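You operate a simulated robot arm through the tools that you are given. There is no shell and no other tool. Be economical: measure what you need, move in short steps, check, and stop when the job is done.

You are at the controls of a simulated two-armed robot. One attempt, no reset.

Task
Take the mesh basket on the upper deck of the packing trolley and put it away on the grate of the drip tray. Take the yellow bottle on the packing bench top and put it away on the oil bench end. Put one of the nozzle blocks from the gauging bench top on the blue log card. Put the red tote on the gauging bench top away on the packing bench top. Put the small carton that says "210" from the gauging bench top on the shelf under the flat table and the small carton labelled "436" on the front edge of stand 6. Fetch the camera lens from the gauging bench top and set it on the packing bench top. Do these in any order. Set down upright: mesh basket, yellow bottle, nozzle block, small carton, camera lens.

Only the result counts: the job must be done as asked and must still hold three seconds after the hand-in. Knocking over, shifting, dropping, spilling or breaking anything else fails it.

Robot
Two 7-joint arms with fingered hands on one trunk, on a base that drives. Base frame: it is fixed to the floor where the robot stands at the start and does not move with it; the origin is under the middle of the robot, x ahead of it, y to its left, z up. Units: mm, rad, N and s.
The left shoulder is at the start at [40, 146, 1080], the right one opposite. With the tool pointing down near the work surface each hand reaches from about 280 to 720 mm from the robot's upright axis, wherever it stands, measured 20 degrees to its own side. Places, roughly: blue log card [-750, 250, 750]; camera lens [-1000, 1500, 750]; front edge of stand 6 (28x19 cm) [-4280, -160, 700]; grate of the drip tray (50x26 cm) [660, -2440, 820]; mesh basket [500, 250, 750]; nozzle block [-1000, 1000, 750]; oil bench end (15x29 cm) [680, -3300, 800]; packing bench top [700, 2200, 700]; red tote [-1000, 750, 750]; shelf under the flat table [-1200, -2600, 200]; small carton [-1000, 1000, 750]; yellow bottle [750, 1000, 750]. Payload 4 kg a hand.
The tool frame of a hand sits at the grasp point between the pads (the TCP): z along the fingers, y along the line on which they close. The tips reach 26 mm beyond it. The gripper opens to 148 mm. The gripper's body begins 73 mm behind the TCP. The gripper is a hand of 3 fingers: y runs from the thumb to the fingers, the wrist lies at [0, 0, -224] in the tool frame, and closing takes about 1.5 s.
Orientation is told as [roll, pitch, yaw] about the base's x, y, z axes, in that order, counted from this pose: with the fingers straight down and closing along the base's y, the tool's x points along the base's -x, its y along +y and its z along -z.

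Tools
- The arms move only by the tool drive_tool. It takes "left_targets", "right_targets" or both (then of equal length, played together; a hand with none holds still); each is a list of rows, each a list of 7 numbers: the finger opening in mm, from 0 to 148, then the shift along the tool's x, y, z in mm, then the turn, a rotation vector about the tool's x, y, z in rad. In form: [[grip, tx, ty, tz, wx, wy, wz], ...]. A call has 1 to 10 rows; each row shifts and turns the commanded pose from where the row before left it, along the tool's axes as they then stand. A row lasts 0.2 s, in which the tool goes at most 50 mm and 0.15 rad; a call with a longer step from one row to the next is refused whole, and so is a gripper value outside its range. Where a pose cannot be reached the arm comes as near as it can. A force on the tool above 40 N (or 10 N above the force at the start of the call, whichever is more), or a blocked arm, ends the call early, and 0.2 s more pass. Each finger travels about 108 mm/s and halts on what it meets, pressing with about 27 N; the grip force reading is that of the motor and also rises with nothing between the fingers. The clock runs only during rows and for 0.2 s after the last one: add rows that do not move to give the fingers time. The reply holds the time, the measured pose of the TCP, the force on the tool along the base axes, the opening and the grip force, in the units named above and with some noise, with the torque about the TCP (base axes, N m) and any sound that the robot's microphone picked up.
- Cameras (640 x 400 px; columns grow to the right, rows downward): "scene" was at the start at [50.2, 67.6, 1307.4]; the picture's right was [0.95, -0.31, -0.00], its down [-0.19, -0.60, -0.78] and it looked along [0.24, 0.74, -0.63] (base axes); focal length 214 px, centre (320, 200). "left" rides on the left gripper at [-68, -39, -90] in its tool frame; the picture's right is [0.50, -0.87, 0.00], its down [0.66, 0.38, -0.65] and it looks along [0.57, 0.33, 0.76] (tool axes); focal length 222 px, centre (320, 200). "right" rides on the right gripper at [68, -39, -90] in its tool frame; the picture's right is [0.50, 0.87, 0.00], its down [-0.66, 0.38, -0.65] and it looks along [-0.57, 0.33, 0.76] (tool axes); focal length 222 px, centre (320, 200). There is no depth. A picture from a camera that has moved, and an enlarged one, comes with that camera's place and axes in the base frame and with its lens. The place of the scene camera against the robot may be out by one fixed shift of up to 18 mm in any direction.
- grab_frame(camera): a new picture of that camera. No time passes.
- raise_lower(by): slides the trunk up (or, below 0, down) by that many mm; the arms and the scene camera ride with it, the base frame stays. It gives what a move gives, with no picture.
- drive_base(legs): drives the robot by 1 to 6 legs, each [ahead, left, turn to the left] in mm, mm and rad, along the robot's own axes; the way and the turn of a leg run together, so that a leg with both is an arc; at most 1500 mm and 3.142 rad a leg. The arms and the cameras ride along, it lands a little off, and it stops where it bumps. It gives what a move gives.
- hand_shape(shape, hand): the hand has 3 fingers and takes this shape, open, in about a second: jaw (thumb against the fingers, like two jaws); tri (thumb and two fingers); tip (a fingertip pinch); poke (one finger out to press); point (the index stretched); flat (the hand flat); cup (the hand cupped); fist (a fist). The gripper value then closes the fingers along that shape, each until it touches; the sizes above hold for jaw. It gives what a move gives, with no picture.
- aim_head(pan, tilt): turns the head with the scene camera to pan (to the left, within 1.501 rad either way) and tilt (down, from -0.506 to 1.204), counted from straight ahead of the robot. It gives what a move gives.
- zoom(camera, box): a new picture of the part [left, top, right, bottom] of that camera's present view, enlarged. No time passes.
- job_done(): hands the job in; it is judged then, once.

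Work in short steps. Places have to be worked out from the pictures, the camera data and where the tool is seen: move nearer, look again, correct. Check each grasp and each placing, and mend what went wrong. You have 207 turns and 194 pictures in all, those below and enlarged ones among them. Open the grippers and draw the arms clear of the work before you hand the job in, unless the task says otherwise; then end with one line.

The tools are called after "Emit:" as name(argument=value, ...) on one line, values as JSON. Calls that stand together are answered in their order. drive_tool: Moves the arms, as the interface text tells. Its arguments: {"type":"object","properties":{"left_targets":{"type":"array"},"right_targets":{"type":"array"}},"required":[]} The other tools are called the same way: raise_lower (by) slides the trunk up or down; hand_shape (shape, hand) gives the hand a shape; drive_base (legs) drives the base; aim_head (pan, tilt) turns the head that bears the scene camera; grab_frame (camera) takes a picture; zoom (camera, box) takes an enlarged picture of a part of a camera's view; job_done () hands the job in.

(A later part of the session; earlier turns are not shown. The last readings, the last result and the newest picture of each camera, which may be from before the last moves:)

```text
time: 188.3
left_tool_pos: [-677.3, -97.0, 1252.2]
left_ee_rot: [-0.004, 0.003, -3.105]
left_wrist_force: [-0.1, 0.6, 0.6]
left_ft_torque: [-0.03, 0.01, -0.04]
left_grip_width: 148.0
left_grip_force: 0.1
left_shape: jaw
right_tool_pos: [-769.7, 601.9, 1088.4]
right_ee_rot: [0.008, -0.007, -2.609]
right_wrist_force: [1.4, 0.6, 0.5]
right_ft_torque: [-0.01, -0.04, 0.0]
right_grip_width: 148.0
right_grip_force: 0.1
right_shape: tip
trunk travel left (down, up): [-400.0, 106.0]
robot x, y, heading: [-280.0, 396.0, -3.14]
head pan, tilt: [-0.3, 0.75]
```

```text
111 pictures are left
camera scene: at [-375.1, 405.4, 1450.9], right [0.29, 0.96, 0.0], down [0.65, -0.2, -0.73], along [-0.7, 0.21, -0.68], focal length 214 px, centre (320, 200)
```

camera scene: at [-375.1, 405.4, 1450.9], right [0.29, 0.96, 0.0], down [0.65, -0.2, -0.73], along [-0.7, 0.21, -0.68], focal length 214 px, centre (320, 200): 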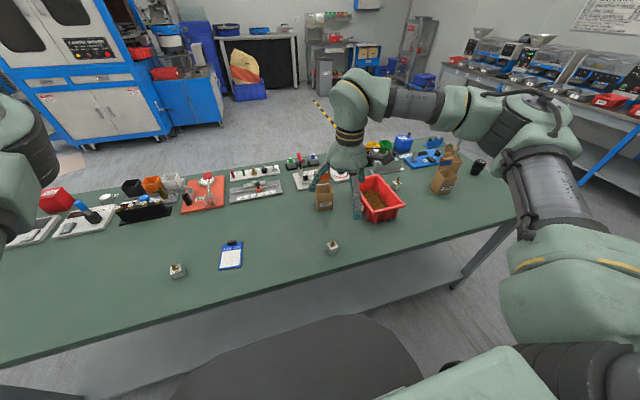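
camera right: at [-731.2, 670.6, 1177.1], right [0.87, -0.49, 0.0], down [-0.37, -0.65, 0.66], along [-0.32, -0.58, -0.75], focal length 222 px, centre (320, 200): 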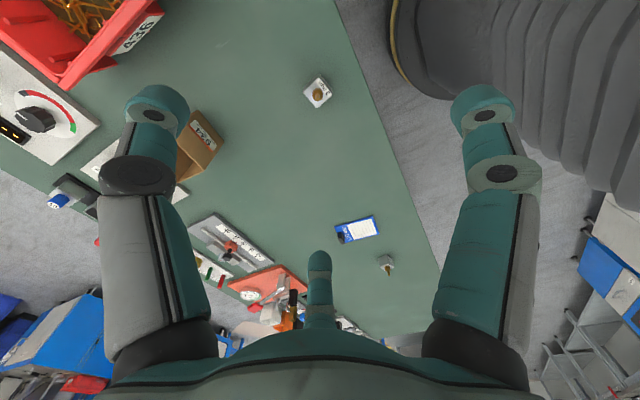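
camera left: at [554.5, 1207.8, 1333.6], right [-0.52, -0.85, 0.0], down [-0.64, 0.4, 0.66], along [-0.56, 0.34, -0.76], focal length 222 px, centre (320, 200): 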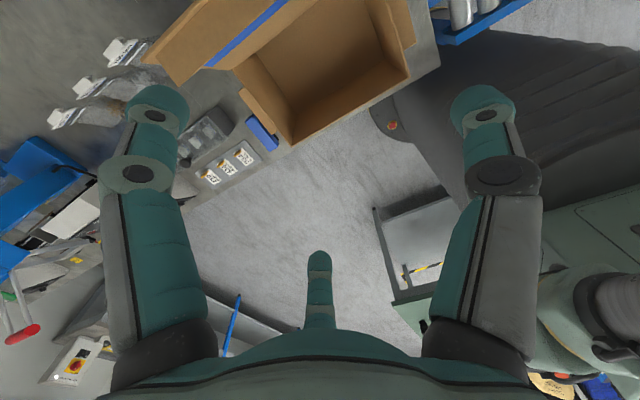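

I lower the hand over the block and close partly in the air to see how the "tip" shape closes.

Emit:
drive_tool(right_targets=[[100, -15, 8, 38, 0, 0, 0], [80, -15, 8, 38, 0, 0, 0], [70, 0, 0, 40, 0, 0, 0], [70, 0, 0, 40, 0, 0, 0], [70, 0, 0, 20, 0, 0, 0], [70, 0, 0, 0, 0, 0, 0]])

Emit:
grab_frame(camera="right")

```text
time: 189.8
left_tool_pos: [-677.4, -98.0, 1250.4]
left_ee_rot: [-0.003, 0.004, -3.104]
left_wrist_force: [-0.2, 0.3, 0.5]
left_ft_torque: [-0.01, -0.01, 0.01]
left_grip_width: 148.0
left_grip_force: 0.0
left_shape: jaw
right_tool_pos: [-784.0, 569.4, 914.1]
right_ee_rot: [0.008, -0.008, -2.611]
right_wrist_force: [0.1, -0.7, -0.3]
right_ft_torque: [-0.03, 0.02, -0.02]
right_grip_width: 70.1
right_grip_force: 0.2
right_shape: tip
trunk travel left (down, up): [-400.0, 106.0]
robot x, y, heading: [-281.3, 393.5, -3.136]
head pan, tilt: [-0.3, 0.75]
```

```text
110 pictures are left
camera right: at [-746.0, 638.4, 1002.8], right [0.87, -0.49, 0.0], down [-0.37, -0.65, 0.66], along [-0.32, -0.58, -0.75], focal length 222 px, centre (320, 200)
```

right: 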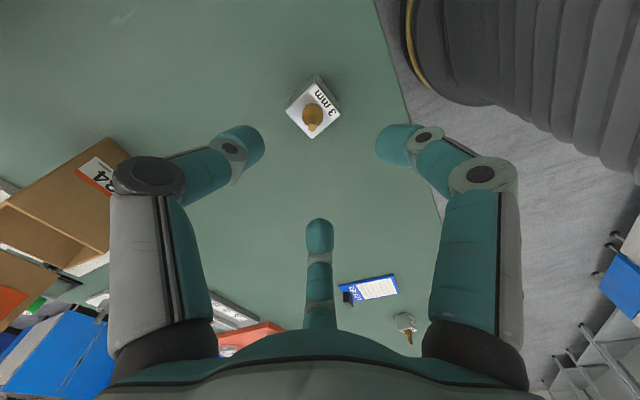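

The block is a ~40 mm cube at (-787, 575), top z≈785, lying as a diamond to the three fingers, which is a good wedge. I centre and go down to z 790 first.

Emit:
drive_tool(right_targets=[[90, 0.2, -6.3, 20, 0, 0, 0], [90, 0, 0, 35, 0, 0, 0], [90, 0, 0, 35, 0, 0, 0], [90, 0, 0, 30, 0, 0, 0], [90, 0, 0, 0, 0, 0, 0]])

Emit:
grab_frame(camera="right")

Emit:
zoom(camera="scene", box=[280, 180, 400, 290])

```text
time: 190.7
left_tool_pos: [-675.5, -97.5, 1252.4]
left_ee_rot: [-0.004, 0.002, -3.104]
left_wrist_force: [-0.8, 0.7, 0.5]
left_ft_torque: [0.02, 0.0, -0.01]
left_grip_width: 147.9
left_grip_force: 0.2
left_shape: jaw
right_tool_pos: [-793.1, 573.8, 827.0]
right_ee_rot: [0.005, -0.023, -2.615]
right_wrist_force: [1.6, 2.0, 14.3]
right_ft_torque: [0.11, -0.79, 0.06]
right_grip_width: 90.9
right_grip_force: 0.0
right_shape: tip
trunk travel left (down, up): [-400.0, 106.0]
robot x, y, heading: [-276.7, 391.5, -3.135]
head pan, tilt: [-0.3, 0.75]
stopped in row 4 (right hand): the force on the tool passed its limit at 68 N (the readings are from after the stop); the commanded pose is now the measured one
```

```text
109 pictures are left
camera right: at [-752.7, 642.2, 914.9], right [0.87, -0.5, 0.0], down [-0.37, -0.64, 0.67], along [-0.34, -0.58, -0.74], focal length 222 px, centre (320, 200)
```

right: 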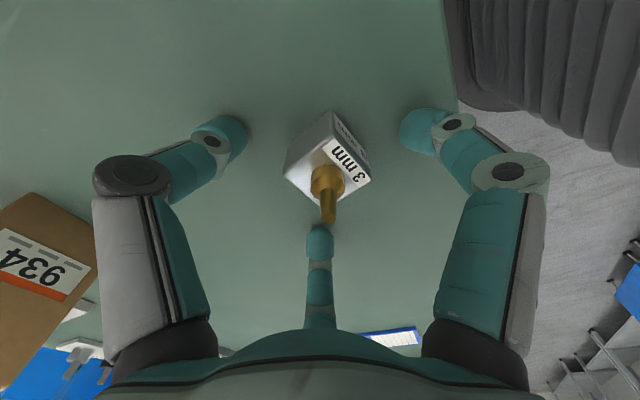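

```text
3.64 times, centred on (340, 235) of scene
camera zoom: at [-371.9, 403.1, 1451.2], right [0.29, 0.96, 0.0], down [0.65, -0.2, -0.73], along [-0.7, 0.21, -0.68], focal length 780 px, centre (247, 73)
```

zoom: 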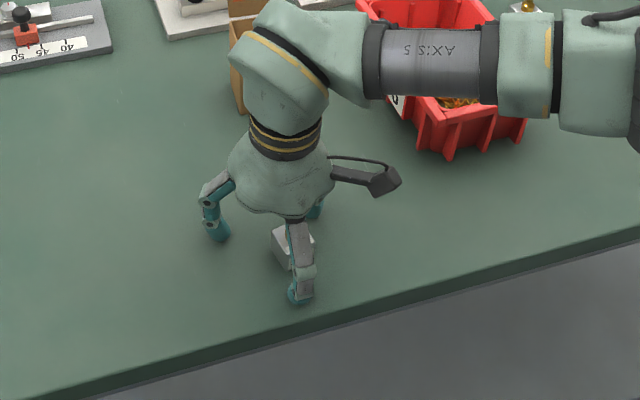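

Torque shows the near fingertip touched the bench: the bench top is at z≈800, not 750. With that height all three sightings agree: block at (-779, 588), cube ~32 mm. I rise 40, shift and look again.

Emit:
drive_tool(right_targets=[[90, 0, 0, -40, 0, 0, 0], [90, 19, -5.7, 0, 0, 0, 0], [90, 0, 0, 0, 0, 0, 0]])

Emit:
grab_frame(camera="right")

```text
time: 191.4
left_tool_pos: [-679.6, -99.4, 1251.2]
left_ee_rot: [-0.004, 0.005, -3.104]
left_wrist_force: [0.6, -0.6, -0.4]
left_ft_torque: [-0.01, 0.01, 0.01]
left_grip_width: 148.1
left_grip_force: 0.2
left_shape: jaw
right_tool_pos: [-782.3, 587.6, 864.9]
right_ee_rot: [0.008, -0.018, -2.614]
right_wrist_force: [0.2, -0.1, -0.4]
right_ft_torque: [-0.01, -0.01, 0.05]
right_grip_width: 90.0
right_grip_force: 0.0
right_shape: tip
trunk travel left (down, up): [-400.0, 106.0]
robot x, y, heading: [-280.1, 392.7, -3.134]
head pan, tilt: [-0.3, 0.75]
```

```text
107 pictures are left
camera right: at [-742.0, 656.9, 952.8], right [0.87, -0.5, 0.0], down [-0.37, -0.65, 0.67], along [-0.33, -0.58, -0.74], focal length 222 px, centre (320, 200)
```

right: 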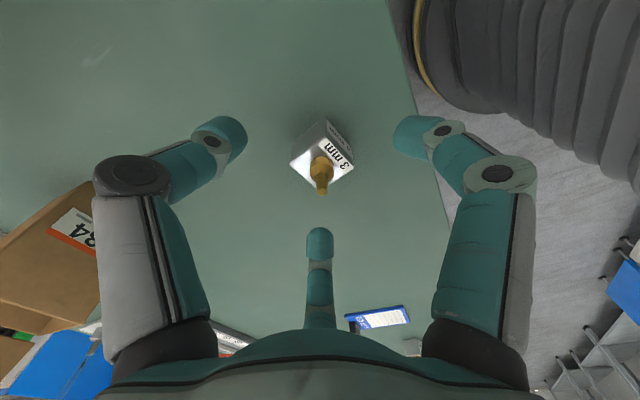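

Centred now. I lower to TCP z≈833 (tips ~6 mm above bench) and close.

Emit:
drive_tool(right_targets=[[90, 3, 0, 16, 0, 0, 0], [90, 0, 0, 16, 0, 0, 0], [60, 0, 0, 0, 0, 0, 0], [35, 0, 0, 0, 0, 0, 0], [10, 0, 0, 0, 0, 0, 0], [10, 0, 0, 0, 0, 0, 0], [10, 0, 0, 0, 0, 0, 0], [10, 0, 0, 0, 0, 0, 0]])

Emit:
grab_frame(camera="right")

```text
time: 193.2
left_tool_pos: [-677.8, -97.0, 1252.0]
left_ee_rot: [-0.004, 0.003, -3.104]
left_wrist_force: [-0.2, -0.1, -0.2]
left_ft_torque: [0.0, -0.01, -0.04]
left_grip_width: 147.9
left_grip_force: 0.1
left_shape: jaw
right_tool_pos: [-779.2, 590.5, 833.4]
right_ee_rot: [0.007, -0.018, -2.617]
right_wrist_force: [0.6, 0.1, -0.5]
right_ft_torque: [0.04, -0.01, -0.03]
right_grip_width: 31.4
right_grip_force: 27.1
right_shape: tip
trunk travel left (down, up): [-400.0, 106.0]
robot x, y, heading: [-279.7, 393.6, -3.138]
head pan, tilt: [-0.3, 0.75]
```

```text
106 pictures are left
camera right: at [-739.1, 658.8, 920.8], right [0.87, -0.5, 0.0], down [-0.37, -0.65, 0.67], along [-0.33, -0.58, -0.74], focal length 222 px, centre (320, 200)
```

right: 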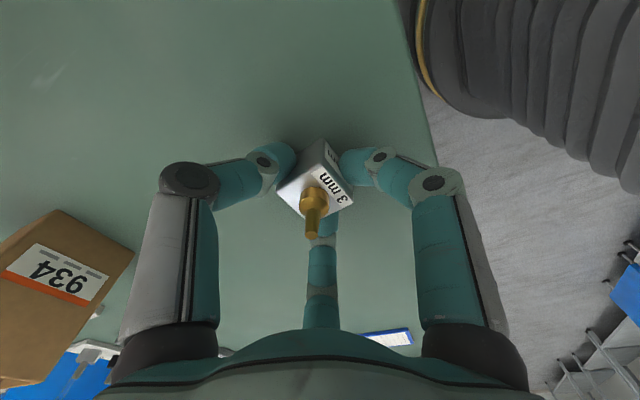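

Gripped at 31 mm. I lift 100 mm, then drive 300 mm left so that the log card (about (-858, 240)) comes within reach.

Emit:
drive_tool(right_targets=[[10, 0, 0, -10, 0, 0, 0], [10, 0, 0, -30, 0, 0, 0], [10, 0, 0, -40, 0, 0, 0], [10, 0, 0, -40, 0, 0, 0], [10, 0, 0, 0, 0, 0, 0]])

Emit:
drive_base(legs=[[0, 290, 0]])

Emit:
grab_frame(camera="right")

Emit:
grab_frame(camera="scene")

```text
time: 194.4
left_tool_pos: [-679.2, -96.7, 1251.2]
left_ee_rot: [-0.007, 0.004, -3.104]
left_wrist_force: [0.7, -0.4, 0.4]
left_ft_torque: [-0.01, -0.01, -0.04]
left_grip_width: 148.1
left_grip_force: 0.1
left_shape: jaw
right_tool_pos: [-774.2, 594.0, 953.3]
right_ee_rot: [0.009, -0.018, -2.616]
right_wrist_force: [-0.1, -0.9, -1.5]
right_ft_torque: [-0.03, -0.01, 0.0]
right_grip_width: 31.7
right_grip_force: 27.4
right_shape: tip
trunk travel left (down, up): [-400.0, 106.0]
robot x, y, heading: [-280.5, 393.0, -3.136]
head pan, tilt: [-0.3, 0.75]
```

```text
time: 196.4
left_tool_pos: [-675.8, -384.7, 1251.9]
left_ee_rot: [-0.002, 0.004, -3.105]
left_wrist_force: [-0.4, -0.2, 0.4]
left_ft_torque: [-0.03, 0.01, 0.0]
left_grip_width: 148.0
left_grip_force: 0.1
left_shape: jaw
right_tool_pos: [-772.6, 305.7, 953.4]
right_ee_rot: [0.01, -0.019, -2.617]
right_wrist_force: [0.8, 0.4, -0.7]
right_ft_torque: [-0.01, -0.01, -0.02]
right_grip_width: 31.6
right_grip_force: 26.7
right_shape: tip
trunk travel left (down, up): [-400.0, 106.0]
robot x, y, heading: [-276.2, 106.6, -3.136]
head pan, tilt: [-0.3, 0.75]
```

```text
105 pictures are left
camera right: at [-734.0, 375.4, 1040.5], right [0.87, -0.5, 0.0], down [-0.37, -0.64, 0.67], along [-0.33, -0.58, -0.74], focal length 222 px, centre (320, 200)
```

right: 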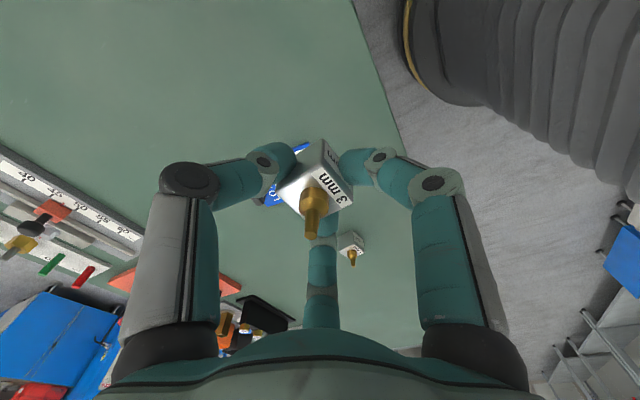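

```text
104 pictures are left
camera scene: at [-373.9, 117.3, 1450.8], right [0.29, 0.96, 0.0], down [0.65, -0.2, -0.73], along [-0.7, 0.21, -0.68], focal length 214 px, centre (320, 200)
```

scene: 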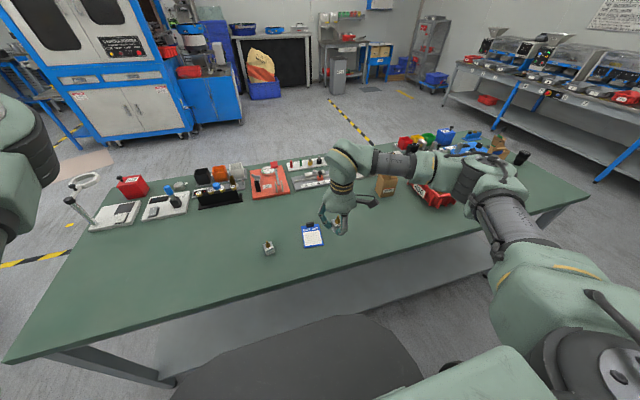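

Card centre from here about (-859, 234). I bring the block above it and lower part way.

Emit:
drive_tool(right_targets=[[10, -36, 6, 0, 0, 0, 0], [10, -36, 6, 0, 0, 0, 0], [10, -36, 6, 0, 0, 0, 0], [10, 0, 0, 40, 0, 0, 0], [10, 0, 0, 30, 0, 0, 0], [10, 0, 0, 0, 0, 0, 0]])

Emit:
zoom(camera="scene", box=[260, 170, 380, 270])

Emit:
grab_frame(camera="right")

```text
time: 197.8
left_tool_pos: [-676.8, -386.4, 1250.4]
left_ee_rot: [-0.004, 0.003, -3.106]
left_wrist_force: [-0.3, -0.3, -0.1]
left_ft_torque: [-0.03, -0.01, 0.03]
left_grip_width: 148.0
left_grip_force: 0.1
left_shape: jaw
right_tool_pos: [-858.7, 233.4, 886.0]
right_ee_rot: [0.006, -0.019, -2.617]
right_wrist_force: [1.1, -0.4, -0.3]
right_ft_torque: [-0.01, -0.02, -0.03]
right_grip_width: 31.3
right_grip_force: 26.8
right_shape: tip
trunk travel left (down, up): [-400.0, 106.0]
robot x, y, heading: [-280.3, 107.6, -3.139]
head pan, tilt: [-0.3, 0.75]
```

```text
4.00 times, centred on (320, 220) of scene
camera zoom: at [-373.7, 114.7, 1450.9], right [0.29, 0.96, 0.0], down [0.65, -0.2, -0.73], along [-0.7, 0.21, -0.68], focal length 858 px, centre (320, 120)
```

zoom: 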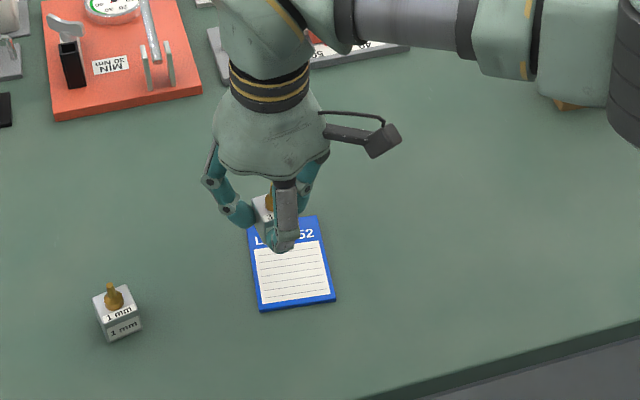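

```text
102 pictures are left
camera right: at [-819.9, 302.1, 973.7], right [0.87, -0.5, 0.0], down [-0.37, -0.65, 0.67], along [-0.33, -0.58, -0.74], focal length 222 px, centre (320, 200)
```

right: 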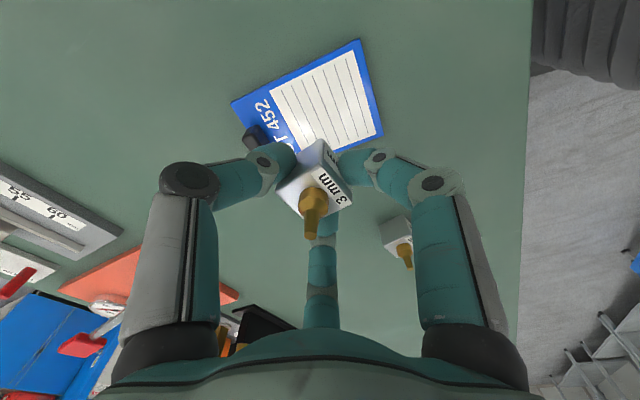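

The wrist camera puts the card centre at (-855, 255). I shift there and go down to just above the card.

Emit:
drive_tool(right_targets=[[10, 17.4, -11.9, 0, 0, 0, 0], [10, 0, 0, 20, 0, 0, 0], [10, 0, 0, 15, 0, 0, 0], [10, 0, 0, 0, 0, 0, 0]])

Emit:
grab_frame(camera="right")

Emit:
zoom(camera="scene", box=[270, 190, 370, 270])

```text
time: 198.8
left_tool_pos: [-676.5, -385.1, 1252.7]
left_ee_rot: [-0.004, 0.004, -3.105]
left_wrist_force: [0.2, 0.1, -0.3]
left_ft_torque: [0.0, -0.01, 0.02]
left_grip_width: 148.0
left_grip_force: 0.0
left_shape: jaw
right_tool_pos: [-849.5, 253.6, 849.4]
right_ee_rot: [0.009, -0.02, -2.618]
right_wrist_force: [0.7, -0.5, -0.9]
right_ft_torque: [0.03, -0.03, -0.01]
right_grip_width: 31.5
right_grip_force: 27.2
right_shape: tip
trunk travel left (down, up): [-400.0, 106.0]
robot x, y, heading: [-276.9, 107.2, -3.132]
head pan, tilt: [-0.3, 0.75]
```

```text
101 pictures are left
camera right: at [-810.4, 322.1, 938.4], right [0.87, -0.5, 0.0], down [-0.37, -0.65, 0.67], along [-0.33, -0.58, -0.74], focal length 222 px, centre (320, 200)
```

right: 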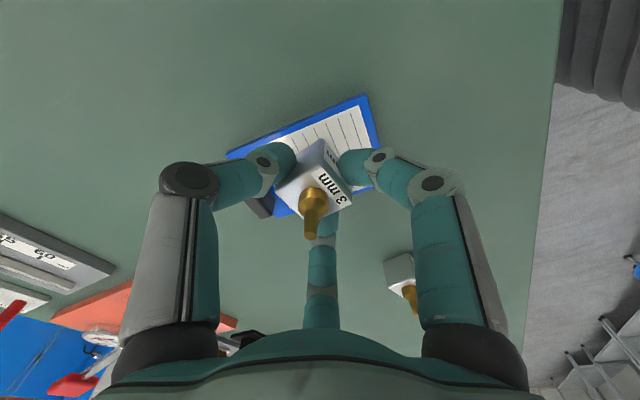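

```text
5.00 times, centred on (320, 230) of scene
camera zoom: at [-373.5, 115.9, 1450.9], right [0.29, 0.96, 0.0], down [0.65, -0.2, -0.73], along [-0.7, 0.21, -0.68], focal length 1072 px, centre (320, 50)
```

zoom: 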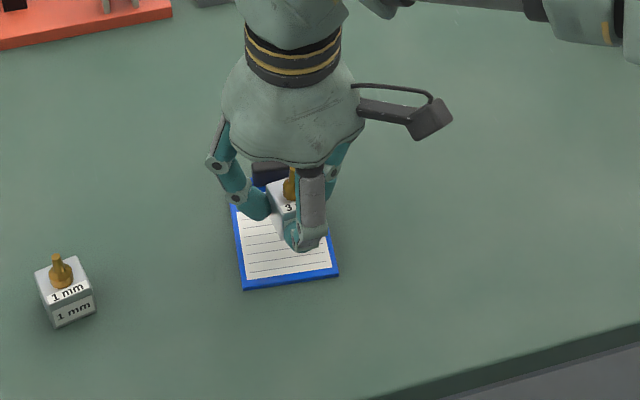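

The block is over the middle of the card. I lower in small steps to contact.

Emit:
drive_tool(right_targets=[[10, 0, 0, 5, 0, 0, 0], [10, 0, 0, 3, 0, 0, 0], [10, 0, 0, 2, 0, 0, 0], [10, 0, 0, 2, 0, 0, 0], [10, 0, 0, 0, 0, 0, 0]])

```text
time: 200.0
left_tool_pos: [-675.2, -385.8, 1251.0]
left_ee_rot: [-0.004, 0.004, -3.105]
left_wrist_force: [-0.6, 0.4, -0.1]
left_ft_torque: [-0.03, 0.03, 0.0]
left_grip_width: 148.0
left_grip_force: 0.1
left_shape: jaw
right_tool_pos: [-851.3, 252.7, 836.6]
right_ee_rot: [0.009, -0.016, -2.618]
right_wrist_force: [1.0, -0.3, -0.7]
right_ft_torque: [0.0, 0.01, 0.01]
right_grip_width: 31.3
right_grip_force: 26.5
right_shape: tip
trunk travel left (down, up): [-400.0, 106.0]
robot x, y, heading: [-273.5, 103.4, -3.138]
head pan, tilt: [-0.3, 0.75]
```

Emit:
drive_tool(right_targets=[[10, 0, 0, 1.5, 0, 0, 0], [10, 0, 0, 1.5, 0, 0, 0], [10, 0, 0, 1, 0, 0, 0], [10, 0, 0, 0, 0, 0, 0]])

Emit:
zoom(camera="scene", box=[290, 200, 350, 260])

```text
time: 201.0
left_tool_pos: [-675.3, -385.3, 1252.3]
left_ee_rot: [-0.004, 0.002, -3.106]
left_wrist_force: [0.3, -0.6, 0.6]
left_ft_torque: [-0.02, 0.03, 0.01]
left_grip_width: 148.0
left_grip_force: 0.0
left_shape: jaw
right_tool_pos: [-849.4, 251.7, 835.2]
right_ee_rot: [0.008, -0.022, -2.616]
right_wrist_force: [-0.3, 1.0, 13.4]
right_ft_torque: [0.11, 0.18, -0.01]
right_grip_width: 31.7
right_grip_force: 27.1
right_shape: tip
trunk travel left (down, up): [-400.0, 106.0]
robot x, y, heading: [-278.4, 104.1, -3.135]
head pan, tilt: [-0.3, 0.75]
```

```text
6.67 times, centred on (320, 230) of scene
camera zoom: at [-372.0, 115.1, 1451.1], right [0.29, 0.96, 0.0], down [0.65, -0.2, -0.73], along [-0.7, 0.21, -0.68], focal length 1430 px, centre (320, 0)
```

zoom: 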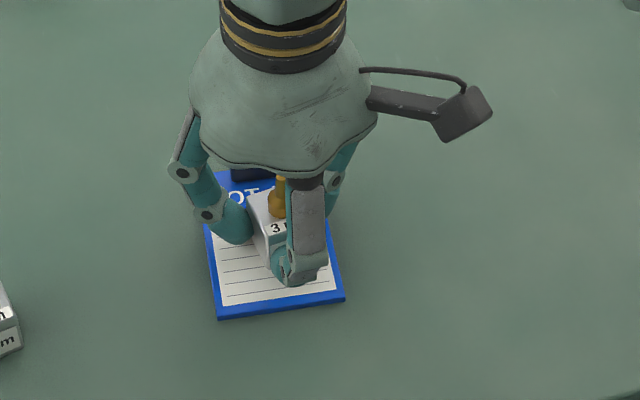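

Contact on the card. Ease 1 mm, open gently, rise and look.

Emit:
drive_tool(right_targets=[[10, 0, 0, -1.5, 0, 0, 0], [30, 0, 0, 0, 0, 0, 0], [45, 0, 0, 0, 0, 0, 0], [65, 0, 0, 0, 0, 0, 0], [70, 0, 0, 0, 0, 0, 0], [70, 0, 0, -20, 0, 0, 0], [70, 0, 0, -40, 0, 0, 0], [70, 0, 0, -45, 0, 0, 0]])

Emit:
grab_frame(camera="right")

```text
time: 202.8
left_tool_pos: [-676.5, -387.1, 1252.8]
left_ee_rot: [-0.005, 0.003, -3.104]
left_wrist_force: [0.1, -0.5, 0.8]
left_ft_torque: [-0.01, 0.0, 0.01]
left_grip_width: 147.8
left_grip_force: 0.0
left_shape: jaw
right_tool_pos: [-846.2, 254.3, 940.6]
right_ee_rot: [0.008, -0.018, -2.615]
right_wrist_force: [-0.8, 0.5, 0.2]
right_ft_torque: [0.01, 0.06, 0.02]
right_grip_width: 69.6
right_grip_force: 0.0
right_shape: tip
trunk travel left (down, up): [-400.0, 106.0]
robot x, y, heading: [-278.8, 102.2, -3.132]
head pan, tilt: [-0.3, 0.75]
```

```text
98 pictures are left
camera right: at [-807.4, 324.1, 1028.7], right [0.87, -0.5, 0.0], down [-0.37, -0.65, 0.67], along [-0.33, -0.58, -0.74], focal length 222 px, centre (320, 200)
```

right: 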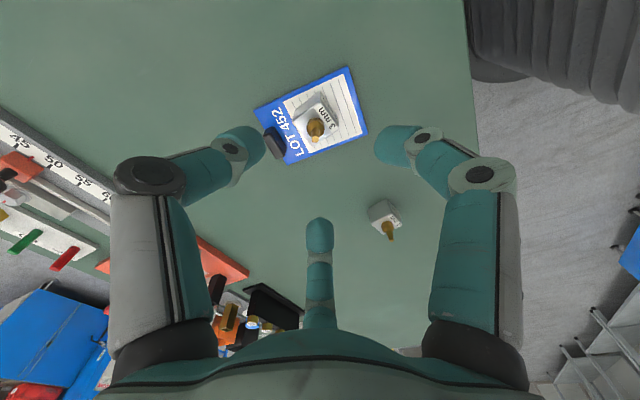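

Nozzle block stands on the card. Now to the cartons: raise the hand and drive right to y≈920.

Emit:
drive_tool(right_targets=[[100, 0, 0, -45, 0, 0, 0], [110, 20, 0, -45, 0, 0, 0], [110, 20, 0, -45, 0, 0, 0]])

Emit:
drive_base(legs=[[0, -820, 0]])

Emit:
aim_head(pan=-0.2, tilt=0.8)

Emit:
grab_frame(camera="scene")

Emit:
grab_frame(camera="right")

```text
time: 203.6
left_tool_pos: [-675.5, -384.3, 1251.1]
left_ee_rot: [-0.004, 0.004, -3.104]
left_wrist_force: [0.9, -0.2, 0.3]
left_ft_torque: [0.01, 0.0, 0.02]
left_grip_width: 147.8
left_grip_force: 0.1
left_shape: jaw
right_tool_pos: [-810.3, 275.4, 1076.9]
right_ee_rot: [0.008, -0.019, -2.618]
right_wrist_force: [-0.5, 0.6, -0.3]
right_ft_torque: [-0.06, 0.02, 0.01]
right_grip_width: 109.8
right_grip_force: 0.1
right_shape: tip
trunk travel left (down, up): [-400.0, 106.0]
robot x, y, heading: [-276.5, 105.4, -3.134]
head pan, tilt: [-0.3, 0.75]
```

```text
time: 208.0
left_tool_pos: [-681.6, 433.7, 1250.3]
left_ee_rot: [-0.004, 0.003, -3.107]
left_wrist_force: [0.0, -0.1, 0.7]
left_ft_torque: [-0.03, -0.01, -0.03]
left_grip_width: 147.8
left_grip_force: 0.1
left_shape: jaw
right_tool_pos: [-815.1, 1095.3, 1076.3]
right_ee_rot: [0.007, -0.018, -2.619]
right_wrist_force: [0.4, -0.4, 0.6]
right_ft_torque: [-0.01, -0.02, -0.01]
right_grip_width: 109.6
right_grip_force: 0.0
right_shape: tip
trunk travel left (down, up): [-400.0, 106.0]
robot x, y, heading: [-281.6, 925.2, -3.135]
head pan, tilt: [-0.3, 0.75]
```

```text
time: 208.7
left_tool_pos: [-681.9, 436.3, 1251.4]
left_ee_rot: [-0.001, 0.005, -3.106]
left_wrist_force: [0.2, 0.5, 0.1]
left_ft_torque: [0.03, 0.02, 0.02]
left_grip_width: 147.8
left_grip_force: 0.0
left_shape: jaw
right_tool_pos: [-812.3, 1097.7, 1076.8]
right_ee_rot: [0.01, -0.02, -2.617]
right_wrist_force: [-0.7, -0.4, -0.2]
right_ft_torque: [-0.02, 0.01, 0.0]
right_grip_width: 109.5
right_grip_force: 0.1
right_shape: tip
trunk travel left (down, up): [-400.0, 106.0]
robot x, y, heading: [-282.1, 927.3, -3.139]
head pan, tilt: [-0.201, 0.799]
```

```text
97 pictures are left
camera scene: at [-377.0, 927.6, 1446.9], right [0.2, 0.98, 0.0], down [0.7, -0.14, -0.7], along [-0.68, 0.14, -0.72], focal length 214 px, centre (320, 200)
```

scene: 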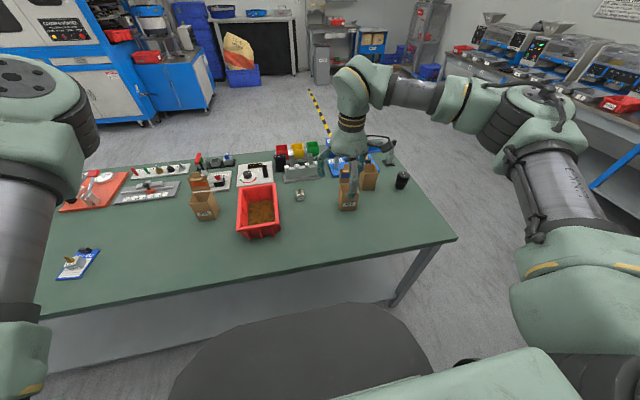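

```text
96 pictures are left
camera right: at [-775.1, 1166.2, 1164.0], right [0.87, -0.5, 0.0], down [-0.37, -0.64, 0.67], along [-0.34, -0.58, -0.74], focal length 222 px, centre (320, 200)
```

right: 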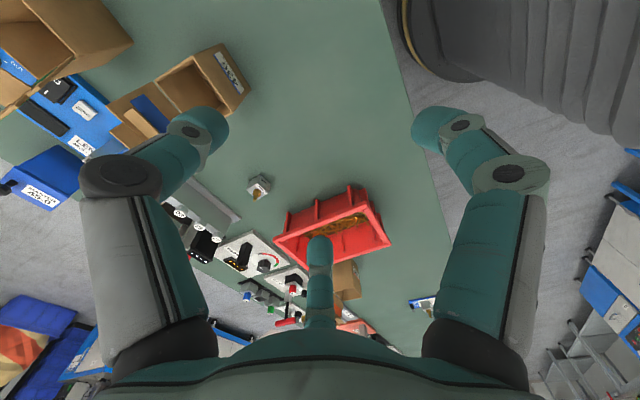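

I zoom in on the two right cartons to read labels.

Emit:
zoom(camera="scene", box=[310, 140, 430, 230])

Emit:
zoom(camera="right", box=[0, 0, 280, 180])

```text
4.44 times, centred on (370, 185) of scene
camera zoom: at [-377.0, 927.6, 1446.9], right [0.2, 0.98, 0.0], down [0.7, -0.14, -0.7], along [-0.68, 0.14, -0.72], focal length 953 px, centre (98, 267)
```

zoom: 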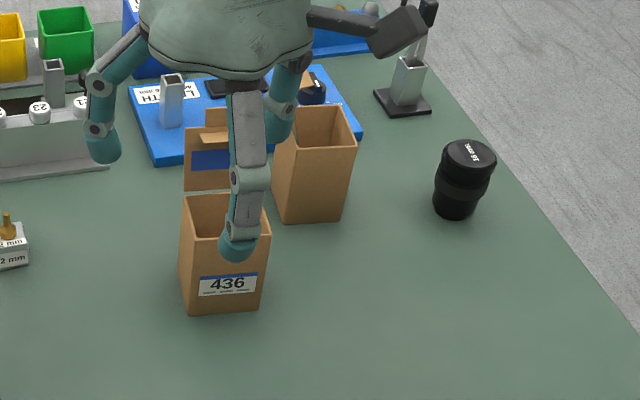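

```text
2.22 times, centred on (140, 90) of right
camera zoom: at [-775.1, 1166.2, 1164.0], right [0.87, -0.5, 0.0], down [-0.37, -0.64, 0.67], along [-0.34, -0.58, -0.74], focal length 494 px, centre (720, 444)
```

zoom: 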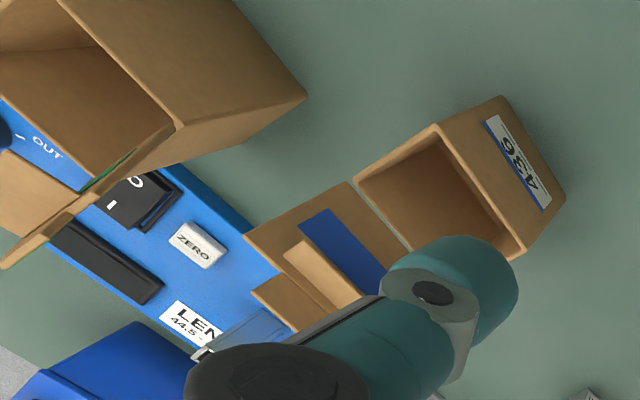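

The hidden carton (green-striped) should be 210. These are thin-walled open cartons, so I test whether the "tip" shape closes fully for a wall pinch.

Emit:
drive_tool(right_targets=[[60, 0, 0, 0, 0, 0, 0], [20, 0, 0, 0, 0, 0, 0], [0, 0, 0, 0, 0, 0, 0], [0, 0, 0, 0, 0, 0, 0], [0, 0, 0, 0, 0, 0, 0], [0, 0, 0, 0, 0, 0, 0]])

Emit:
grab_frame(camera="right")

```text
time: 210.1
left_tool_pos: [-680.7, 434.7, 1251.8]
left_ee_rot: [-0.003, 0.006, -3.108]
left_wrist_force: [0.9, -0.2, 0.0]
left_ft_torque: [0.02, -0.01, 0.02]
left_grip_width: 147.7
left_grip_force: 0.2
left_shape: jaw
right_tool_pos: [-814.4, 1096.6, 1076.1]
right_ee_rot: [0.009, -0.021, -2.618]
right_wrist_force: [0.8, -0.1, 1.1]
right_ft_torque: [0.02, -0.01, -0.01]
right_grip_width: 0.0
right_grip_force: 27.6
right_shape: tip
trunk travel left (down, up): [-400.0, 106.0]
robot x, y, heading: [-284.1, 927.7, -3.137]
head pan, tilt: [-0.201, 0.799]
```

```text
93 pictures are left
camera right: at [-775.1, 1166.1, 1164.0], right [0.87, -0.5, 0.0], down [-0.37, -0.64, 0.67], along [-0.34, -0.58, -0.74], focal length 222 px, centre (320, 200)
```

right: 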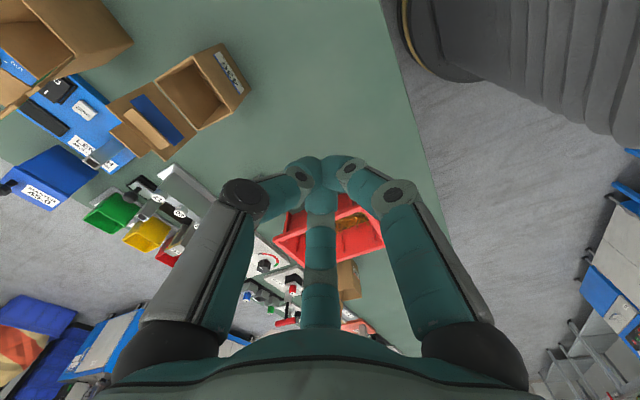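

Full closing works. Carton 436: front top edge from (-911,1193) to (-923,1130), rim z≈898, about 64×52×98 mm, yawed ~11°. I'll pinch its left (-y) wall with the thumb inside, hand tilted ~40° so it can later reach under tables. First re-orient.

Emit:
drive_tool(right_targets=[[50, 0, 0, 0, 0, 0, 0.143], [50, 0, 0, 0, 0, 0, 0.143], [50, 0, 0, 0, 0, 0, 0.143], [50, 0, 0, 0, 0, 0, 0.143], [50, 0, 0, 0, 0, 0, 0.143], [50, 0, 0, 0, 0, -0.14, 0], [50, 0, 0, 0, 0, -0.14, 0], [50, 0, 0, 0, 0, -0.14, 0], [50, 0, 0, 0, 0, -0.14, 0], [50, 0, 0, 0, 0, -0.14, 0]])

Emit:
grab_frame(camera="right")

Emit:
grab_frame(camera="scene")

```text
time: 212.3
left_tool_pos: [-680.8, 434.9, 1251.4]
left_ee_rot: [-0.003, 0.004, -3.106]
left_wrist_force: [-0.3, 0.6, -0.1]
left_ft_torque: [-0.02, 0.01, 0.02]
left_grip_width: 147.9
left_grip_force: 0.1
left_shape: jaw
right_tool_pos: [-814.3, 1096.9, 1074.9]
right_ee_rot: [0.026, -0.71, 2.931]
right_wrist_force: [-0.3, -0.7, 0.0]
right_ft_torque: [-0.02, -0.03, -0.03]
right_grip_width: 49.3
right_grip_force: 0.1
right_shape: tip
trunk travel left (down, up): [-400.0, 106.0]
robot x, y, heading: [-283.8, 923.1, -3.133]
head pan, tilt: [-0.201, 0.799]
```

```text
92 pictures are left
camera right: at [-699.4, 1114.8, 1099.4], right [0.21, -0.93, -0.31], down [-0.14, -0.34, 0.93], along [-0.97, -0.15, -0.2], focal length 222 px, centre (320, 200)
```

right: 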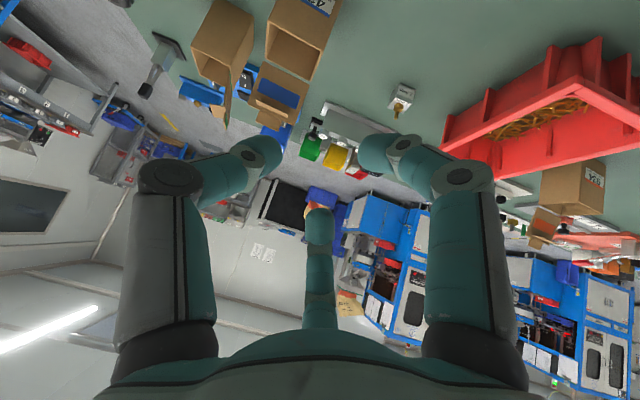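

```text
91 pictures are left
camera scene: at [-376.6, 927.2, 1446.9], right [0.2, 0.98, 0.0], down [0.7, -0.14, -0.7], along [-0.68, 0.14, -0.72], focal length 214 px, centre (320, 200)
```

scene: 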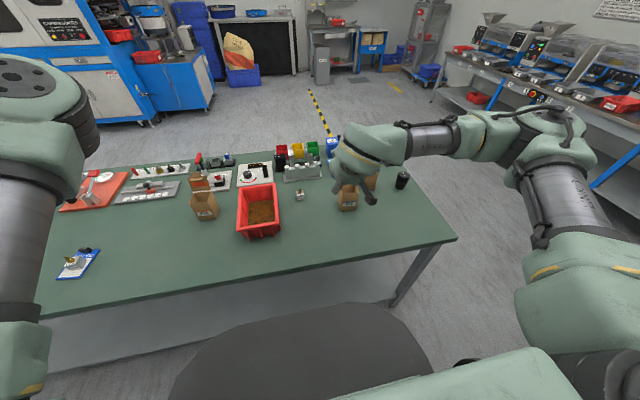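

Orientation reached. I move to about 110 mm above the gripping point on the left wall.

Emit:
drive_tool(right_targets=[[50, -13.7, -2.5, 36, 0, 0, 0], [50, -13.7, -2.5, 36, 0, 0, 0], [50, -13.7, -2.5, 36, 0, 0, 0], [50, -13.7, -2.5, 36, 0, 0, 0], [50, 0, 0, 0, 0, 0, 0]])

Emit:
grab_frame(camera="right")

Emit:
zoom(camera="scene", box=[290, 120, 450, 230])

```text
time: 213.5
left_tool_pos: [-680.3, 436.1, 1251.4]
left_ee_rot: [-0.002, 0.003, -3.106]
left_wrist_force: [0.2, -0.3, -0.4]
left_ft_torque: [0.0, 0.01, -0.01]
left_grip_width: 148.1
left_grip_force: 0.0
left_shape: jaw
right_tool_pos: [-944.6, 1129.0, 1003.5]
right_ee_rot: [0.024, -0.708, 2.936]
right_wrist_force: [0.2, -0.9, 0.4]
right_ft_torque: [0.01, 0.0, 0.0]
right_grip_width: 49.8
right_grip_force: 0.1
right_shape: tip
trunk travel left (down, up): [-400.0, 106.0]
robot x, y, heading: [-283.3, 925.7, -3.137]
head pan, tilt: [-0.201, 0.799]
```

```text
90 pictures are left
camera right: at [-830.9, 1147.8, 1026.5], right [0.21, -0.93, -0.31], down [-0.14, -0.34, 0.93], along [-0.97, -0.15, -0.2], focal length 222 px, centre (320, 200)
```

right: 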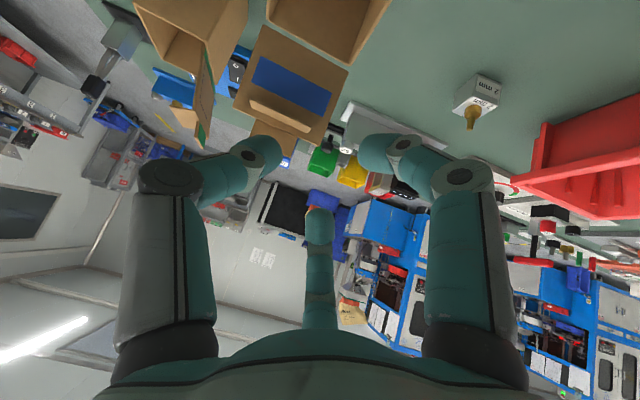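

```text
3.64 times, centred on (370, 175) of scene
camera zoom: at [-376.4, 927.3, 1447.0], right [0.2, 0.98, 0.0], down [0.7, -0.14, -0.7], along [-0.68, 0.14, -0.72], focal length 780 px, centre (138, 291)
```

zoom: 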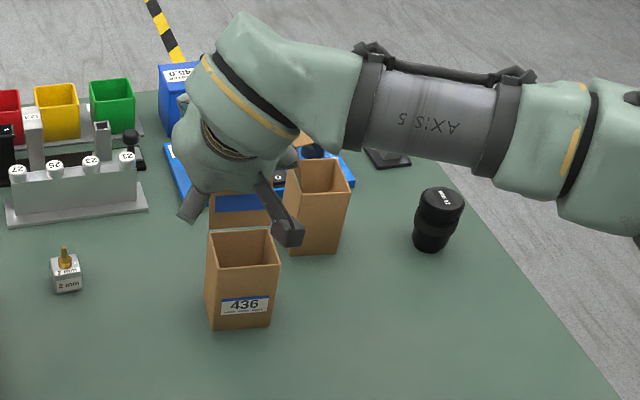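

Back corners of 436's rim measured at (-969,1135) and (-969,1202), so the left wall is at y≈1132 below the TCP. I go straight down.

Emit:
drive_tool(right_targets=[[50, 23.7, -1.3, 28, 0, 0, 0], [50, 23.7, -1.3, 28, 0, 0, 0], [50, 12, -0.6, 14, 0, 0, 0], [50, 0, 0, 0, 0, 0, 0]])

Emit:
grab_frame(camera="right")

Emit:
zoom(camera="scene", box=[310, 140, 430, 220])

```text
time: 214.5
left_tool_pos: [-681.4, 436.0, 1251.8]
left_ee_rot: [-0.003, 0.004, -3.105]
left_wrist_force: [-0.1, 0.4, 0.3]
left_ft_torque: [-0.02, -0.04, -0.01]
left_grip_width: 147.9
left_grip_force: 0.2
left_shape: jaw
right_tool_pos: [-944.8, 1131.1, 910.3]
right_ee_rot: [0.024, -0.71, 2.933]
right_wrist_force: [-0.3, -0.5, 0.6]
right_ft_torque: [-0.02, 0.01, 0.02]
right_grip_width: 49.9
right_grip_force: 0.0
right_shape: tip
trunk travel left (down, up): [-400.0, 106.0]
robot x, y, heading: [-280.7, 924.8, -3.133]
head pan, tilt: [-0.201, 0.799]
```

```text
88 pictures are left
camera right: at [-830.6, 1150.1, 933.6], right [0.21, -0.93, -0.31], down [-0.14, -0.34, 0.93], along [-0.97, -0.15, -0.2], focal length 222 px, centre (320, 200)
```

right: 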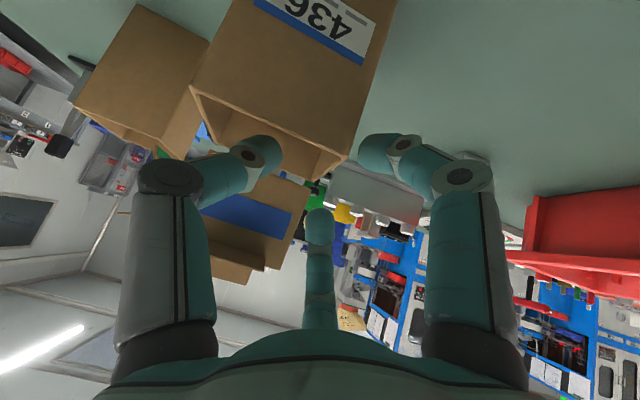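

```text
5.00 times, centred on (370, 180) of scene
camera zoom: at [-377.1, 927.4, 1446.9], right [0.2, 0.98, 0.0], down [0.7, -0.14, -0.7], along [-0.68, 0.14, -0.72], focal length 1072 px, centre (70, 300)
```

zoom: 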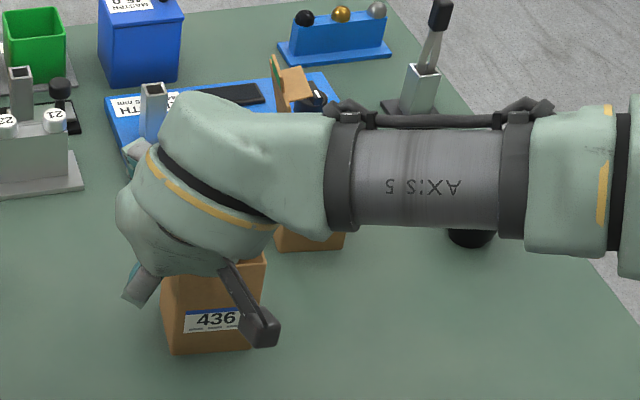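

The thumb is inside the box and the other fingers outside. I go down 18 more, shift 3 mm to the wall, and close.

Emit:
drive_tool(right_targets=[[50, 11.7, -3, 13.6, 0, 0, 0], [30, 0, 0, 0, 0, 0, 0], [15, 0, 0, 0, 0, 0, 0], [0, 0, 0, 0, 0, 0, 0], [0, 0, 0, 0, 0, 0, 0], [0, 0, 0, 0, 0, 0, 0]])

Emit:
grab_frame(camera="right")

```text
time: 215.9
left_tool_pos: [-682.2, 435.3, 1251.1]
left_ee_rot: [-0.004, 0.003, -3.107]
left_wrist_force: [-0.4, 0.0, 0.5]
left_ft_torque: [0.02, 0.0, 0.0]
left_grip_width: 147.9
left_grip_force: 0.2
left_shape: jaw
right_tool_pos: [-945.3, 1134.4, 892.3]
right_ee_rot: [0.026, -0.71, 2.935]
right_wrist_force: [-0.5, -0.1, 0.0]
right_ft_torque: [-0.01, -0.03, -0.01]
right_grip_width: 2.0
right_grip_force: 26.9
right_shape: tip
trunk travel left (down, up): [-400.0, 106.0]
robot x, y, heading: [-279.7, 923.3, -3.142]
head pan, tilt: [-0.201, 0.799]
```

```text
86 pictures are left
camera right: at [-829.9, 1152.6, 916.0], right [0.21, -0.93, -0.31], down [-0.14, -0.34, 0.93], along [-0.97, -0.15, -0.2], focal length 222 px, centre (320, 200)
```

right: 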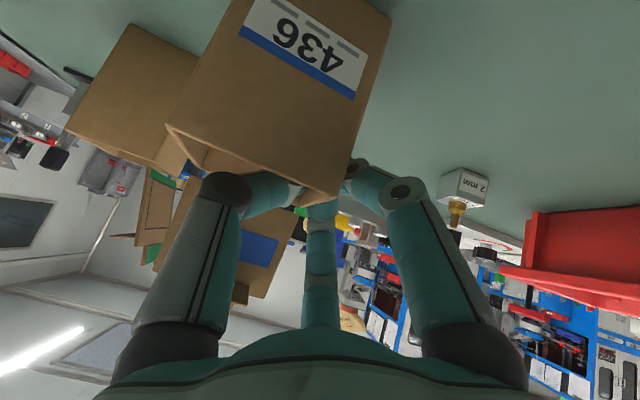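

Wall pinched (2 mm). I lift 60 mm and check.

Emit:
drive_tool(right_targets=[[0, -6.5, 0, -7.6, 0, 0, 0], [0, -13, 0, -15.2, 0, 0, 0], [0, -19.5, 0, -22.7, 0, 0, 0], [0, 0, 0, 0, 0, 0, 0]])

Emit:
grab_frame(camera="right")

Emit:
zoom(camera="scene", box=[310, 140, 430, 220])

```text
time: 216.9
left_tool_pos: [-681.9, 435.6, 1251.7]
left_ee_rot: [-0.005, 0.004, -3.109]
left_wrist_force: [-0.1, 0.9, -0.8]
left_ft_torque: [0.0, 0.03, 0.01]
left_grip_width: 147.9
left_grip_force: 0.1
left_shape: jaw
right_tool_pos: [-945.2, 1135.4, 951.9]
right_ee_rot: [0.026, -0.709, 2.936]
right_wrist_force: [-0.7, 0.2, -0.5]
right_ft_torque: [-0.01, 0.0, -0.02]
right_grip_width: 2.2
right_grip_force: 26.8
right_shape: tip
trunk travel left (down, up): [-400.0, 106.0]
robot x, y, heading: [-281.2, 926.1, -3.134]
head pan, tilt: [-0.201, 0.799]
```

```text
85 pictures are left
camera right: at [-830.1, 1153.8, 975.7], right [0.21, -0.93, -0.31], down [-0.14, -0.34, 0.93], along [-0.97, -0.15, -0.2], focal length 222 px, centre (320, 200)
```

right: 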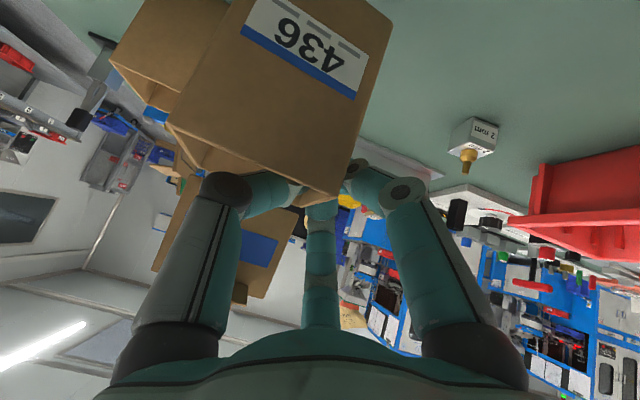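

```text
5.00 times, centred on (370, 180) of scene
camera zoom: at [-377.2, 927.4, 1446.9], right [0.2, 0.98, 0.0], down [0.7, -0.14, -0.7], along [-0.68, 0.14, -0.72], focal length 1072 px, centre (70, 300)
```

zoom: 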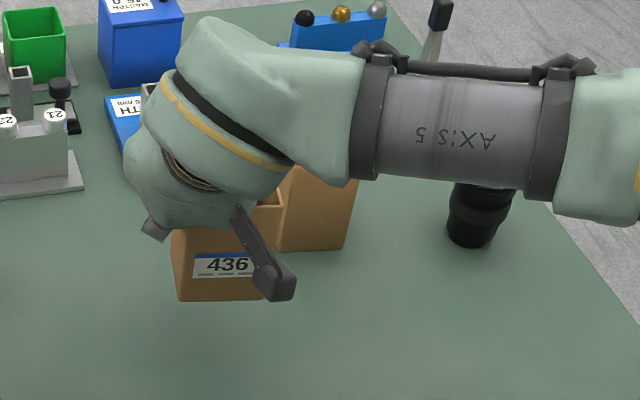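

The carton is held rigidly. I pull it up and back, and drive left along the aisle to go round the bench's south end.

Emit:
drive_tool(right_targets=[[0, 5.3, -6.3, -38.8, 0, 0, 0], [0, 5.3, -6.3, -38.8, 0, 0, 0], [0, 5.3, -6.3, -38.8, 0, 0, 0], [0, 5.3, -6.3, -38.8, 0, 0, 0], [0, 5.3, -6.3, -38.8, 0, 0, 0], [0, 0, 0, 0, 0, 0, 0]])

Emit:
drive_base(legs=[[-100, 0, 0], [0, 1500, 0], [0, 530, 0]])

Emit:
aim_head(pan=0, tilt=0.35)

Emit:
grab_frame(camera="scene")

```text
time: 218.3
left_tool_pos: [-681.3, 435.4, 1251.0]
left_ee_rot: [-0.003, 0.003, -3.106]
left_wrist_force: [0.4, 0.7, 0.0]
left_ft_torque: [0.03, -0.02, -0.01]
left_grip_width: 147.4
left_grip_force: 0.0
left_shape: jaw
right_tool_pos: [-793.4, 1140.0, 1082.8]
right_ee_rot: [0.025, -0.708, 2.936]
right_wrist_force: [0.9, -0.5, 1.0]
right_ft_torque: [0.0, 0.02, 0.02]
right_grip_width: 2.1
right_grip_force: 27.8
right_shape: tip
trunk travel left (down, up): [-400.0, 106.0]
robot x, y, heading: [-281.4, 924.7, -3.138]
head pan, tilt: [-0.201, 0.799]
```

```text
time: 229.2
left_tool_pos: [-589.2, -1596.2, 1251.6]
left_ee_rot: [-0.003, 0.002, -3.116]
left_wrist_force: [-0.8, 0.8, 0.0]
left_ft_torque: [0.01, -0.01, 0.01]
left_grip_width: 147.8
left_grip_force: 0.2
left_shape: jaw
right_tool_pos: [-695.0, -891.7, 1081.3]
right_ee_rot: [0.026, -0.71, 2.925]
right_wrist_force: [-0.3, -0.8, -0.1]
right_ft_torque: [-0.06, -0.03, 0.0]
right_grip_width: 2.1
right_grip_force: 26.7
right_shape: tip
trunk travel left (down, up): [-400.0, 106.0]
robot x, y, heading: [-183.2, -1108.8, 3.134]
head pan, tilt: [-0.201, 0.799]
```

```text
time: 230.1
left_tool_pos: [-588.1, -1597.1, 1251.3]
left_ee_rot: [-0.003, 0.004, -3.114]
left_wrist_force: [0.5, 0.0, 0.5]
left_ft_torque: [0.02, -0.01, 0.0]
left_grip_width: 147.9
left_grip_force: 0.1
left_shape: jaw
right_tool_pos: [-695.1, -892.7, 1081.8]
right_ee_rot: [0.024, -0.708, 2.927]
right_wrist_force: [0.3, -0.3, -0.8]
right_ft_torque: [-0.02, 0.02, -0.01]
right_grip_width: 2.4
right_grip_force: 26.4
right_shape: tip
trunk travel left (down, up): [-400.0, 106.0]
robot x, y, heading: [-179.3, -1109.7, 3.135]
head pan, tilt: [0.0, 0.351]
```

```text
83 pictures are left
camera scene: at [-294.8, -1123.5, 1486.5], right [0.01, 1.0, 0.0], down [0.34, 0.0, -0.94], along [-0.94, 0.01, -0.34], focal length 214 px, centre (320, 200)
```

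scene: 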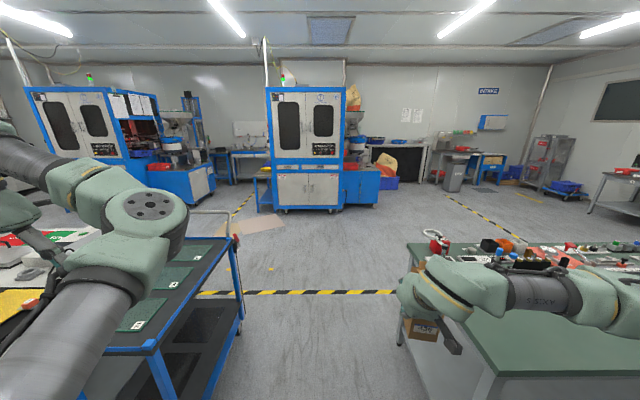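

The way between trolley and bench is clear; stand 6 should be the blue stand right of the middle machine. I drive ahead 2300 mm and look.

Emit:
drive_base(legs=[[1500, 0, 0], [1000, -400, 0]])

Emit:
aim_head(pan=-0.2, tilt=0.35)

Emit:
grab_frame(camera="scene")

```text
time: 242.6
left_tool_pos: [-3090.3, -1185.9, 1250.8]
left_ee_rot: [-0.002, 0.005, -3.117]
left_wrist_force: [-0.5, -0.7, 0.6]
left_ft_torque: [0.02, 0.01, -0.02]
left_grip_width: 147.9
left_grip_force: 0.0
left_shape: jaw
right_tool_pos: [-3194.6, -481.2, 1082.0]
right_ee_rot: [0.024, -0.708, 2.924]
right_wrist_force: [0.5, 0.5, -0.9]
right_ft_torque: [0.01, -0.01, 0.0]
right_grip_width: 2.0
right_grip_force: 27.3
right_shape: tip
trunk travel left (down, up): [-400.0, 106.0]
robot x, y, heading: [-2684.3, -700.0, 3.134]
head pan, tilt: [0.0, 0.351]
```

```text
time: 243.3
left_tool_pos: [-3088.7, -1185.6, 1251.5]
left_ee_rot: [-0.004, 0.004, -3.118]
left_wrist_force: [-0.7, 0.3, -0.1]
left_ft_torque: [0.02, 0.08, 0.01]
left_grip_width: 147.9
left_grip_force: 0.1
left_shape: jaw
right_tool_pos: [-3196.1, -480.7, 1081.9]
right_ee_rot: [0.023, -0.709, 2.924]
right_wrist_force: [-1.6, 0.2, -0.1]
right_ft_torque: [-0.02, 0.02, 0.01]
right_grip_width: 2.1
right_grip_force: 27.2
right_shape: tip
trunk travel left (down, up): [-400.0, 106.0]
robot x, y, heading: [-2686.1, -703.6, 3.135]
head pan, tilt: [-0.201, 0.351]
```

```text
82 pictures are left
camera scene: at [-2793.8, -694.3, 1486.5], right [0.21, 0.98, 0.0], down [0.34, -0.07, -0.94], along [-0.92, 0.19, -0.34], focal length 214 px, centre (320, 200)
```

scene: 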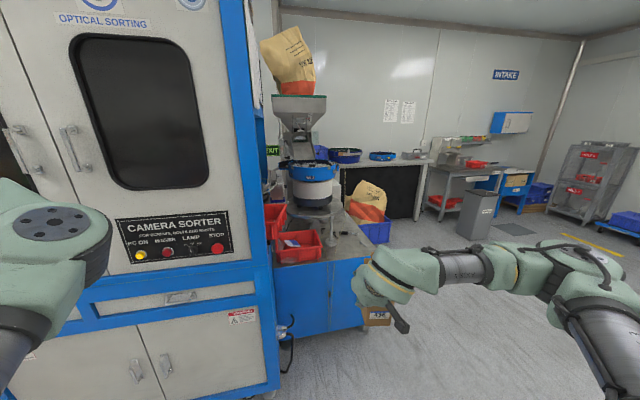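

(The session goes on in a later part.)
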